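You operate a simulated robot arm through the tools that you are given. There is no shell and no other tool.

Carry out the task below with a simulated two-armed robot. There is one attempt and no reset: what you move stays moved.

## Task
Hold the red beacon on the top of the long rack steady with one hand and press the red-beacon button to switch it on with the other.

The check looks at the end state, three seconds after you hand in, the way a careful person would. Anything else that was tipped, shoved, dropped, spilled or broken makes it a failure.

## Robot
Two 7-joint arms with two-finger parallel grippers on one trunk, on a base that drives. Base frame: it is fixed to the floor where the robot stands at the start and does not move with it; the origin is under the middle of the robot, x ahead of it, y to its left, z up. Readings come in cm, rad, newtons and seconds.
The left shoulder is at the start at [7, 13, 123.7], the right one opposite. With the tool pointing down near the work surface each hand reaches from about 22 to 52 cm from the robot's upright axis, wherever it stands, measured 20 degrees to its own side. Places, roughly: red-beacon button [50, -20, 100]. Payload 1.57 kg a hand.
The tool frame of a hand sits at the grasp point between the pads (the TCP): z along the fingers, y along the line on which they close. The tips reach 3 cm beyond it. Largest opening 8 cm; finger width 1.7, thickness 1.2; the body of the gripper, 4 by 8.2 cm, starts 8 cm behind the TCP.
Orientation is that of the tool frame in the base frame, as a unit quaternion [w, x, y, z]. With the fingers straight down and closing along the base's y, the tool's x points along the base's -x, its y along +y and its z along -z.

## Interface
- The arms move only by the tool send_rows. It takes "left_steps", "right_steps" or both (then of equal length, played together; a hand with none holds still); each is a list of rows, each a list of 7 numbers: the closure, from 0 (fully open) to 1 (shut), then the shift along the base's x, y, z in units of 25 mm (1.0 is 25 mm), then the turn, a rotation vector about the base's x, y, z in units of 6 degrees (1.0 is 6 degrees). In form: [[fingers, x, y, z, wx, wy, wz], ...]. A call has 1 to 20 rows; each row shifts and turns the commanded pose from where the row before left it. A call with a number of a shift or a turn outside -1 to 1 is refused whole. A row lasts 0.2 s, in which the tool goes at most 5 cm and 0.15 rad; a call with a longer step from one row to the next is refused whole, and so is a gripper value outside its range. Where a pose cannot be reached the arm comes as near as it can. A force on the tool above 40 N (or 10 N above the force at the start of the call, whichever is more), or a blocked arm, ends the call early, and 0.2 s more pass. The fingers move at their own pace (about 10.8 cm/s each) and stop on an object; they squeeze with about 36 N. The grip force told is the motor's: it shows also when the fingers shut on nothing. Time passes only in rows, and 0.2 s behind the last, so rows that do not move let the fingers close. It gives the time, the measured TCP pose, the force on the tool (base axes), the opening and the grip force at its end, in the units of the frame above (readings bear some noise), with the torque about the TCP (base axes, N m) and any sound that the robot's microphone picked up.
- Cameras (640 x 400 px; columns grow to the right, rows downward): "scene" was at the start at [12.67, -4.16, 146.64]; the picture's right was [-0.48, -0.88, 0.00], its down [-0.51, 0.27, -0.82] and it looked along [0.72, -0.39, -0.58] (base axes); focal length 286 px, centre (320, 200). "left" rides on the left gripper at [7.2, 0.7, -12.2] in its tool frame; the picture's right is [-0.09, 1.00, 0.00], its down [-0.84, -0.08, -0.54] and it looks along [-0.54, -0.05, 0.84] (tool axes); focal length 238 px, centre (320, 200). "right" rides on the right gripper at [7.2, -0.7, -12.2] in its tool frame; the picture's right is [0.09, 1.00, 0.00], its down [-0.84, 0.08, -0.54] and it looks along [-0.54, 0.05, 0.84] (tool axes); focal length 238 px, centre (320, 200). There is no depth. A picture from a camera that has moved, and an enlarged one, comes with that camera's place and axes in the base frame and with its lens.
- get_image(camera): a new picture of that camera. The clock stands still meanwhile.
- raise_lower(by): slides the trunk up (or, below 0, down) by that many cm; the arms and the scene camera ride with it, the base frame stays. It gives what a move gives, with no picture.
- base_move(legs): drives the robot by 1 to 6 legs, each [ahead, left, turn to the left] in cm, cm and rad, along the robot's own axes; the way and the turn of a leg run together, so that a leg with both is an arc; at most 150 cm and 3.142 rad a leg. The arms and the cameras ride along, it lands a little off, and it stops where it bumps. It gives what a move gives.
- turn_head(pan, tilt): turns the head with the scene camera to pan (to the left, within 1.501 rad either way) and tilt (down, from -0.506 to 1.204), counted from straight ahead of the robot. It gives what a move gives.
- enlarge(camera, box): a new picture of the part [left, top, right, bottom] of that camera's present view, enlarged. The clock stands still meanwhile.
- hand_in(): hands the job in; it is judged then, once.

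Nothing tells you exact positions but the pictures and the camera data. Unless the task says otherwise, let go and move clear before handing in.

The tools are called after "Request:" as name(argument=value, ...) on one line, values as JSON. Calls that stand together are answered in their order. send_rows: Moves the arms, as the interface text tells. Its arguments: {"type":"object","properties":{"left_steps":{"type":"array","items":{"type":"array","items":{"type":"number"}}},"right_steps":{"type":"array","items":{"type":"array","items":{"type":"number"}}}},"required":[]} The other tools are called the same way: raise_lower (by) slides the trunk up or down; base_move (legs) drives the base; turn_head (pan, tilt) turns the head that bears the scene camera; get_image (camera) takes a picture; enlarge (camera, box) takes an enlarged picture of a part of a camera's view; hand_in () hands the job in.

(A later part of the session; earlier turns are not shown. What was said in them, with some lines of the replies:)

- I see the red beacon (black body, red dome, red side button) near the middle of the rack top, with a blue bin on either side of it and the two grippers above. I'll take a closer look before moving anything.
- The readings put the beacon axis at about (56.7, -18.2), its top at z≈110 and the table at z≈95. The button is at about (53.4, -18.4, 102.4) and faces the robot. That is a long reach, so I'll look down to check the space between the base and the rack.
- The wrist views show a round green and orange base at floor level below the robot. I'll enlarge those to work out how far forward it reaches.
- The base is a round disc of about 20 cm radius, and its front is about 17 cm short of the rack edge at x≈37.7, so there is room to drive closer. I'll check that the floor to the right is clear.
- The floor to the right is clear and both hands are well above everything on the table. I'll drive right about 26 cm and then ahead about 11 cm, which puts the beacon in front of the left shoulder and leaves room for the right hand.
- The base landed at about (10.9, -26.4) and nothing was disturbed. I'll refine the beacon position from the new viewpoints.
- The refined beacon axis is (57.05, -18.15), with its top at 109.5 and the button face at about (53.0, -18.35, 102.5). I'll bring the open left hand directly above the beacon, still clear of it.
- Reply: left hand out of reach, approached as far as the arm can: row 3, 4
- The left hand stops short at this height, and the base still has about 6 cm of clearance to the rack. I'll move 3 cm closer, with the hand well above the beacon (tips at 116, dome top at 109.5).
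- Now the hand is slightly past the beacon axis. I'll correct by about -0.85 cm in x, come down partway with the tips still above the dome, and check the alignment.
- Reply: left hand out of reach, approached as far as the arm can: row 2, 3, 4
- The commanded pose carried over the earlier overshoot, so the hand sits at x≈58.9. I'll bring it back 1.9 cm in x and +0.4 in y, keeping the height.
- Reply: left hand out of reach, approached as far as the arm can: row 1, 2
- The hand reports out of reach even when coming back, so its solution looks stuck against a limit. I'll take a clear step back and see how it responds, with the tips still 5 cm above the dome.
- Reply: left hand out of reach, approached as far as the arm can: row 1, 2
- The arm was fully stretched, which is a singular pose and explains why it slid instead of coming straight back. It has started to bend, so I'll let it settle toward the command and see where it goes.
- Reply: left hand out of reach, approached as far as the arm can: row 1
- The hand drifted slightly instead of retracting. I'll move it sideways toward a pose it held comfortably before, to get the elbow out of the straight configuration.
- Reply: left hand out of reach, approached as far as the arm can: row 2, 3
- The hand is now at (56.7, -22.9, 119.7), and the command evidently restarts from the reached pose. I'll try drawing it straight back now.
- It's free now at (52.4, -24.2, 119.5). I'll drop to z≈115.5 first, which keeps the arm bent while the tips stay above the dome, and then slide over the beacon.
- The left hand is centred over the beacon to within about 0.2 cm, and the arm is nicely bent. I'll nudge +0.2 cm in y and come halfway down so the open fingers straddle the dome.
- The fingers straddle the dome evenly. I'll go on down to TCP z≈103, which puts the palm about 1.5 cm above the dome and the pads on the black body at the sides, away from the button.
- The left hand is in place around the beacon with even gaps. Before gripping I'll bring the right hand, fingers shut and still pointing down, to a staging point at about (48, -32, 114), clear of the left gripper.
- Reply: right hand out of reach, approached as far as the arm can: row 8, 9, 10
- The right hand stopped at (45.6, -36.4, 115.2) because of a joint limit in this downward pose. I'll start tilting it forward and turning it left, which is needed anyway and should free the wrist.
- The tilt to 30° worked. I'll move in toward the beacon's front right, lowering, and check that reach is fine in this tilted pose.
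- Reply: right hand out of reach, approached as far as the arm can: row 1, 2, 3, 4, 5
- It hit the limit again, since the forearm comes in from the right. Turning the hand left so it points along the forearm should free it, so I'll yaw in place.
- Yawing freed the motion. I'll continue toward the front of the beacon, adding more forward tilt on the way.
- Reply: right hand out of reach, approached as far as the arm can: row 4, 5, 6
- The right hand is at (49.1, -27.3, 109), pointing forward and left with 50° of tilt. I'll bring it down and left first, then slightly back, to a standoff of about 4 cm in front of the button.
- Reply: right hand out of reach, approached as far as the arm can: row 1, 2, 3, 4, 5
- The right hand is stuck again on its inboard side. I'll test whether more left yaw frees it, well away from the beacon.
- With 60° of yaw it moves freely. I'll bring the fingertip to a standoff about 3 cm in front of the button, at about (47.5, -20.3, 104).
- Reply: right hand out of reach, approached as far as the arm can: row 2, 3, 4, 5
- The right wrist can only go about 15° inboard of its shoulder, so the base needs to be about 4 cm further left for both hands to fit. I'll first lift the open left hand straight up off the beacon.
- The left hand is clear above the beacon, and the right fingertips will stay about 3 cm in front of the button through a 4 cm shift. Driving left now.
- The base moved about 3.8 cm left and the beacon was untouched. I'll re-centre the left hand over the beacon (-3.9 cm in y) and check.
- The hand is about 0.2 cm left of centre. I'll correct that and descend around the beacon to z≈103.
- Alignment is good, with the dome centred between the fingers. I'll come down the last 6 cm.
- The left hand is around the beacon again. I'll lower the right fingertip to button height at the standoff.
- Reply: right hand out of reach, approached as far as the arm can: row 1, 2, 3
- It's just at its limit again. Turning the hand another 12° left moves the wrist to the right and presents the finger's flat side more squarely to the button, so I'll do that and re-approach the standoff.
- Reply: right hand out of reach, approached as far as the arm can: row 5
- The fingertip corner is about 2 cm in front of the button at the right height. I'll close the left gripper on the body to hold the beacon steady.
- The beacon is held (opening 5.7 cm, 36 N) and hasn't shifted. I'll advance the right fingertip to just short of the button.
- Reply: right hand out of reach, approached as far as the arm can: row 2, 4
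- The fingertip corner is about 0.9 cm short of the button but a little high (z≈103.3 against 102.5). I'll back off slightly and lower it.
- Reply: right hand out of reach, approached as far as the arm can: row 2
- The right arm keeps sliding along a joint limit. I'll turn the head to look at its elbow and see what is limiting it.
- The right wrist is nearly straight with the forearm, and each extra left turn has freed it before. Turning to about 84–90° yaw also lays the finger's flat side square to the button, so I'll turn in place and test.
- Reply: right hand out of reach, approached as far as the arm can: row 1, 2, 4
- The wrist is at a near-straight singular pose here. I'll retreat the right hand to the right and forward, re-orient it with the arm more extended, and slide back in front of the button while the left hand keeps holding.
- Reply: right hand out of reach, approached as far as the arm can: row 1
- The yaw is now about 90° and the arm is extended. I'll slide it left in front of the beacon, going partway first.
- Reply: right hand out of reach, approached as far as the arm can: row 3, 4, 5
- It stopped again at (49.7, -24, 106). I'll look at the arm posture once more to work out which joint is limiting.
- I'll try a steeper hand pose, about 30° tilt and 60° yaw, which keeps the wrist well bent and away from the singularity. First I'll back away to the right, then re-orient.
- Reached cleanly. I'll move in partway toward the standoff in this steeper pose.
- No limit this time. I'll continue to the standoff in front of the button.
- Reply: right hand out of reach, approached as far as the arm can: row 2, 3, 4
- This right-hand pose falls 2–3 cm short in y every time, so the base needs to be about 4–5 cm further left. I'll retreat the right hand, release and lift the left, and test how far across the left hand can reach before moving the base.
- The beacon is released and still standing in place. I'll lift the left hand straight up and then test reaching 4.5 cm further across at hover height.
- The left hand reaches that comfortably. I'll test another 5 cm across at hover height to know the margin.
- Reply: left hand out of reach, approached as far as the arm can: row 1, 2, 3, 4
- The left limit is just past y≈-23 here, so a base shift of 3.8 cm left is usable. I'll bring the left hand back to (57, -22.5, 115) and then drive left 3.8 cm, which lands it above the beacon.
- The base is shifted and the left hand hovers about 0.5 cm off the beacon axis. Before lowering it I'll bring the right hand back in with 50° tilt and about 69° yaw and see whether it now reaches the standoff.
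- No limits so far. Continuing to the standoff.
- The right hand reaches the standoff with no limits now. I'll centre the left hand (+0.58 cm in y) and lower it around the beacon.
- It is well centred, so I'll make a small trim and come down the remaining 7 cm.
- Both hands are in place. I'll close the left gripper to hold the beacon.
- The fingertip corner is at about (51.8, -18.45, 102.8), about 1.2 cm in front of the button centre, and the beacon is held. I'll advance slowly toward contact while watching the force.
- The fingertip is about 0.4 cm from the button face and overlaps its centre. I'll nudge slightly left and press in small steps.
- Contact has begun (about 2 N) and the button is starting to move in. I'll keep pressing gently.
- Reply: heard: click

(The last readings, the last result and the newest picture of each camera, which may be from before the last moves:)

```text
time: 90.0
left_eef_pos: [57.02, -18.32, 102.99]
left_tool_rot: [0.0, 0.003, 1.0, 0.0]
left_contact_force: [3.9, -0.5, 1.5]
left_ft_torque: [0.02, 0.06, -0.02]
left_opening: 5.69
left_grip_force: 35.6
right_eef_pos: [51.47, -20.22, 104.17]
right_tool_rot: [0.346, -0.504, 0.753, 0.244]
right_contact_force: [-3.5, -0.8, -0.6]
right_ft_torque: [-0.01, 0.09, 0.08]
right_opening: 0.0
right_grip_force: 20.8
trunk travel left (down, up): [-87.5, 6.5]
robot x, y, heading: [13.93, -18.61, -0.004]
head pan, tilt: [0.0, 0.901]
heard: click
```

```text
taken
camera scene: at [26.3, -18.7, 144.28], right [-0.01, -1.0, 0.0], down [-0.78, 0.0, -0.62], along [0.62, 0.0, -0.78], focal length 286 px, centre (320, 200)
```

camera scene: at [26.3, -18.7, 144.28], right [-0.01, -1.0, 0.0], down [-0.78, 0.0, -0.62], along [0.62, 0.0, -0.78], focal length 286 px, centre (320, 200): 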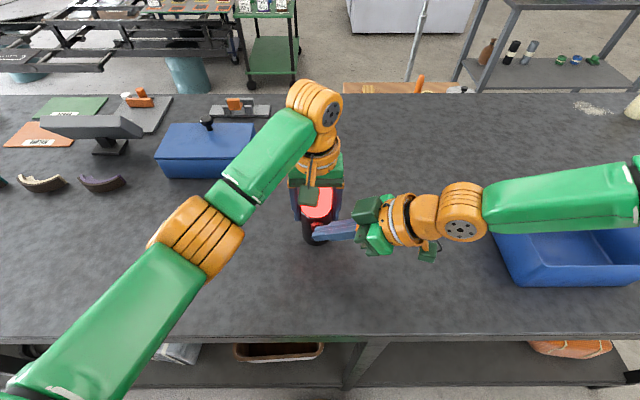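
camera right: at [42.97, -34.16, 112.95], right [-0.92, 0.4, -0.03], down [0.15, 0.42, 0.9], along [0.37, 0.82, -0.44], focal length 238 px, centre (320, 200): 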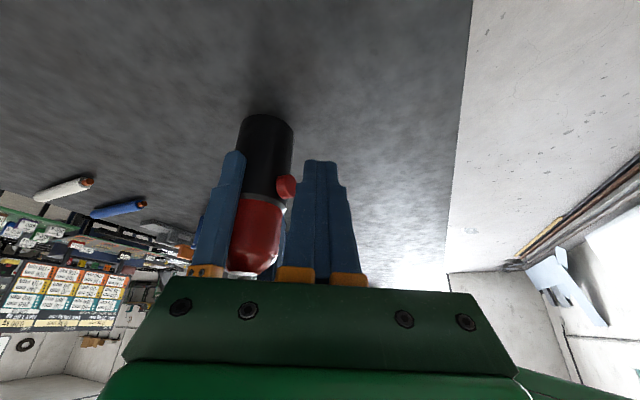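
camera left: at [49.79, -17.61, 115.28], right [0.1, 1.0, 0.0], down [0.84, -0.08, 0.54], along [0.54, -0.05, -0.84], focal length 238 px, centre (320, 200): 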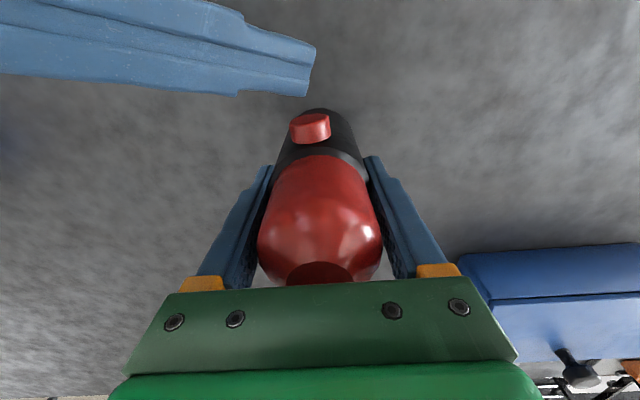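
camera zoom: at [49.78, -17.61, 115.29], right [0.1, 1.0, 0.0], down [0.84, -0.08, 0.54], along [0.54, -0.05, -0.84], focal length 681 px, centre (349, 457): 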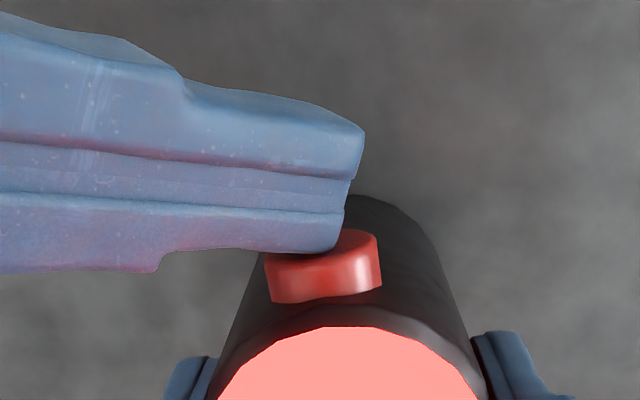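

I heard a click and the dome is glowing, so the beacon is on. I'll withdraw the right finger straight back from the button and check that it stays lit.

Request:
send_rows(right_steps=[[1, -0.2, 0, 0, 0, 0, 0], [1, -0.2, 0, 0, 0, 0, 0], [1, -0.2, 0, 0, 0, 0, 0], [1, -0.2, 0, 0, 0, 0, 0], [1, -0.1, -0.3, 0.1, 0, 0, 0], [1, 0, -0.5, 0.2, 0, 0, 0], [1, 0, -0.6, 0.3, 0, 0, 0], [1, 0, -0.7, 0.3, 0, 0, 0], [1, 0, -0.8, 0.3, 0, 0, 0], [1, 0, 0, 0, 0, 0, 0]])

Request:
get_image(camera="left")

Request:
get_image(camera="scene")

```text
time: 92.2
left_eef_pos: [56.99, -18.19, 103.03]
left_tool_rot: [0.0, 0.003, 1.0, 0.0]
left_contact_force: [0.1, 0.3, 1.8]
left_ft_torque: [0.03, 0.06, -0.01]
left_opening: 5.71
left_grip_force: 36.3
right_eef_pos: [49.11, -27.57, 106.99]
right_tool_rot: [0.345, -0.504, 0.753, 0.243]
right_contact_force: [0.1, -0.1, -0.3]
right_ft_torque: [-0.01, 0.0, 0.01]
right_opening: 0.0
right_grip_force: 21.9
trunk travel left (down, up): [-87.5, 6.5]
robot x, y, heading: [13.92, -18.72, -0.011]
head pan, tilt: [0.0, 0.901]
```

```text
taken
camera left: at [49.76, -17.62, 115.29], right [0.1, 1.0, 0.0], down [0.84, -0.08, 0.54], along [0.54, -0.05, -0.84], focal length 238 px, centre (320, 200)
```

left: 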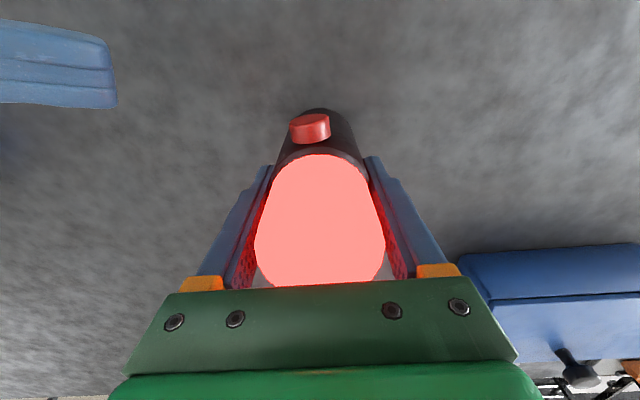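

```text
taken
camera scene: at [26.29, -18.7, 144.28], right [-0.01, -1.0, 0.0], down [-0.78, 0.0, -0.62], along [0.62, 0.0, -0.78], focal length 286 px, centre (320, 200)
```

scene: 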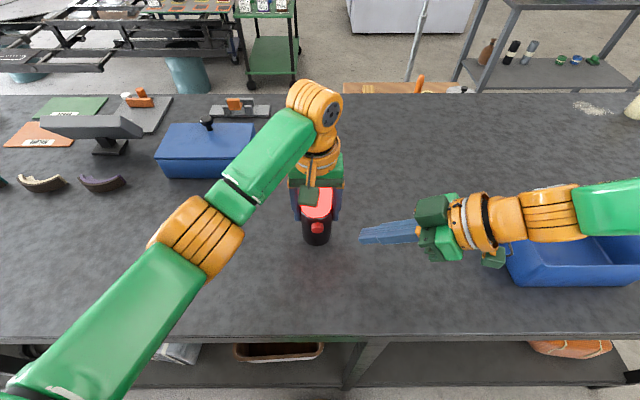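

The beacon stays lit with the button released. I'll open the left gripper gently, lift straight up, and move the right hand further away.

Request:
send_rows(left_steps=[[0.29, 0, 0, 0, 0, 0, 0], [0.2, 0, 0, 0, 0, 0, 0], [0.1, 0, 0, 0, 0, 0, 0], [0, 0, 0, 0, 0, 0, 0], [0, 0, 0, 0, 0, 0, 0]], right_steps=[[1, -0.1, -0.6, 0.3, 0, 0, 0], [1, -0.1, -0.6, 0.3, 0, 0, 0], [1, -0.1, -0.6, 0.3, 0, 0, 0], [1, -0.1, -0.6, 0.3, 0, 0, 0], [1, 0, 0, 0, 0, 0, 0]])

Request:
get_image(camera="left")

```text
time: 93.4
left_eef_pos: [57.08, -18.25, 102.92]
left_tool_rot: [0.0, 0.002, 1.0, 0.0]
left_contact_force: [-0.4, -0.5, -0.8]
left_ft_torque: [0.0, -0.02, 0.0]
left_opening: 7.98
left_grip_force: 0.1
right_eef_pos: [48.13, -33.41, 110.0]
right_tool_rot: [0.344, -0.505, 0.753, 0.244]
right_contact_force: [-0.3, -0.1, 0.5]
right_ft_torque: [0.01, 0.01, 0.01]
right_opening: 0.02
right_grip_force: 20.9
trunk travel left (down, up): [-87.5, 6.5]
robot x, y, heading: [13.94, -18.44, -0.009]
head pan, tilt: [0.0, 0.901]
```

```text
taken
camera left: at [49.8, -17.6, 115.28], right [0.1, 1.0, 0.0], down [0.84, -0.08, 0.54], along [0.54, -0.05, -0.84], focal length 238 px, centre (320, 200)
```

left: 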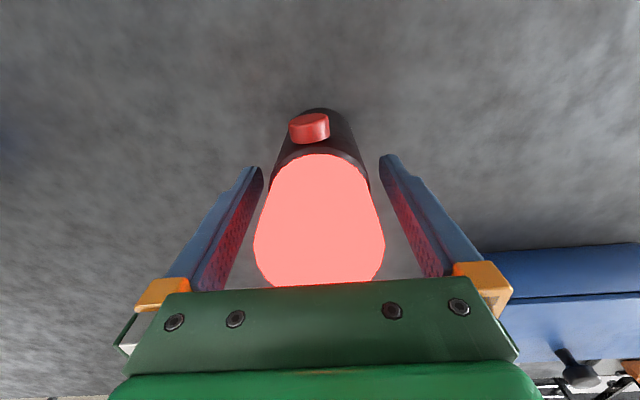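

The gripper is open with even gaps on both sides. I'll lift straight up and then draw back clear of the beacon.

Request:
send_rows(left_steps=[[0, 0, 0, 0.3, 0, 0, 0], [0, 0, 0, 0.5, 0, 0, 0], [0, 0, 0, 0.5, 0, 0, 0], [0, 0, 0, 0.5, 0, 0, 0], [0, 0, 0, 0.5, 0, 0, 0], [0, 0, 0, 0.5, 0, 0, 0], [0, 0, 0, 0.5, 0, 0, 0], [0, 0, 0, 0.5, 0, 0, 0], [0, 0, 0, 0.5, 0, 0, 0], [0, 0, 0, 0.5, 0, 0, 0], [0, 0, 0, 0, 0, 0, 0]])

Request:
send_rows(left_steps=[[0, -0.2, 0.5, 0, 0, 0, 0], [0, -0.3, 0.5, 0, 0, 0, 0], [0, -0.4, 0.5, 0, 0, 0, 0], [0, -0.5, 0.5, 0, 0, 0, 0], [0, -0.5, 0.5, 0, 0, 0, 0], [0, -0.5, 0.5, 0, 0, 0, 0], [0, 0, 0, 0, 0, 0, 0]])

Request:
get_image(camera="scene")

Request:
get_image(camera="left")

```text
time: 95.8
left_eef_pos: [57.0, -18.25, 114.99]
left_tool_rot: [0.001, 0.003, 1.0, 0.0]
left_contact_force: [0.5, 0.6, -0.5]
left_ft_torque: [0.02, 0.01, 0.01]
left_opening: 8.02
left_grip_force: 0.1
right_eef_pos: [48.14, -33.5, 110.02]
right_tool_rot: [0.344, -0.505, 0.753, 0.244]
right_contact_force: [1.3, -0.8, -0.7]
right_ft_torque: [-0.01, 0.03, -0.01]
right_opening: 0.03
right_grip_force: 21.2
trunk travel left (down, up): [-87.5, 6.5]
robot x, y, heading: [13.65, -18.34, -0.003]
head pan, tilt: [0.0, 0.901]
```

```text
time: 97.4
left_eef_pos: [50.99, -10.86, 115.13]
left_tool_rot: [0.0, 0.002, 1.0, 0.0]
left_contact_force: [0.0, -1.1, -0.4]
left_ft_torque: [-0.01, 0.0, -0.01]
left_opening: 7.98
left_grip_force: 0.0
right_eef_pos: [48.21, -33.49, 110.09]
right_tool_rot: [0.345, -0.505, 0.753, 0.244]
right_contact_force: [0.3, 0.3, 0.4]
right_ft_torque: [-0.01, -0.04, -0.03]
right_opening: 0.0
right_grip_force: 21.7
trunk travel left (down, up): [-87.5, 6.5]
robot x, y, heading: [13.74, -18.85, -0.005]
head pan, tilt: [0.0, 0.901]
```

```text
taken
camera scene: at [26.33, -18.71, 144.27], right [-0.01, -1.0, 0.0], down [-0.78, 0.0, -0.62], along [0.62, 0.0, -0.78], focal length 286 px, centre (320, 200)
```

scene: 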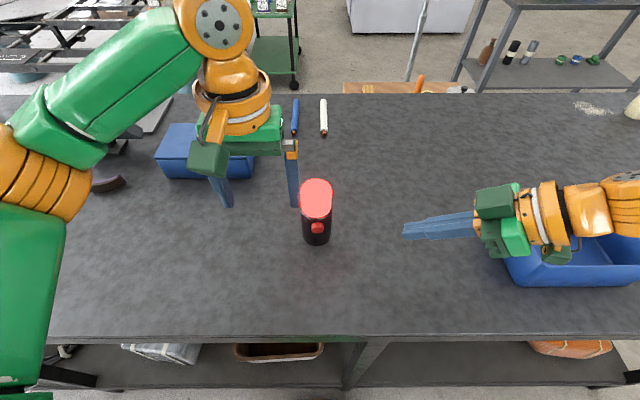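

```text
taken
camera left: at [43.85, -10.12, 127.32], right [0.1, 1.0, 0.0], down [0.84, -0.08, 0.54], along [0.54, -0.05, -0.84], focal length 238 px, centre (320, 200)
```

left: 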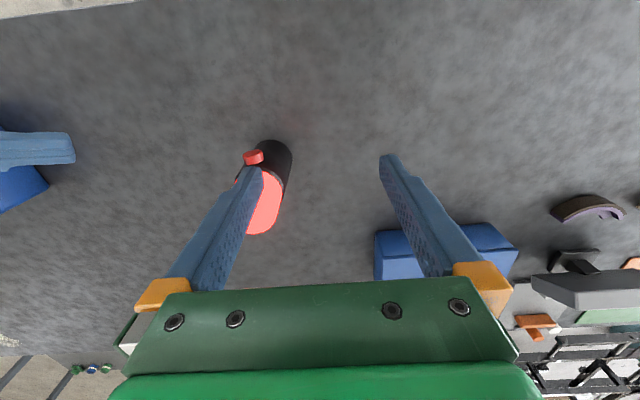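

The beacon is upright in its place and still lit about 7 s after the click. Both hands are clear and nothing else on the rack has moved, so I'm handing in.

Request:
hand_in()

```text
The job is handed in.
```

The red beacon is switched on. I held it steady with the left gripper and pressed the button once with the right hand. I heard a click and the dome lit up, and it was still lit about seven seconds later, just before I handed in.

The beacon is upright in its original place. I saw nothing else on the rack tipped or moved. I released the beacon and moved both hands clear before handing in.

It took several tries, because at first the right hand could not reach the button. I shifted the base left twice. Before the second shift I let go of the beacon, then gripped it again before pressing.
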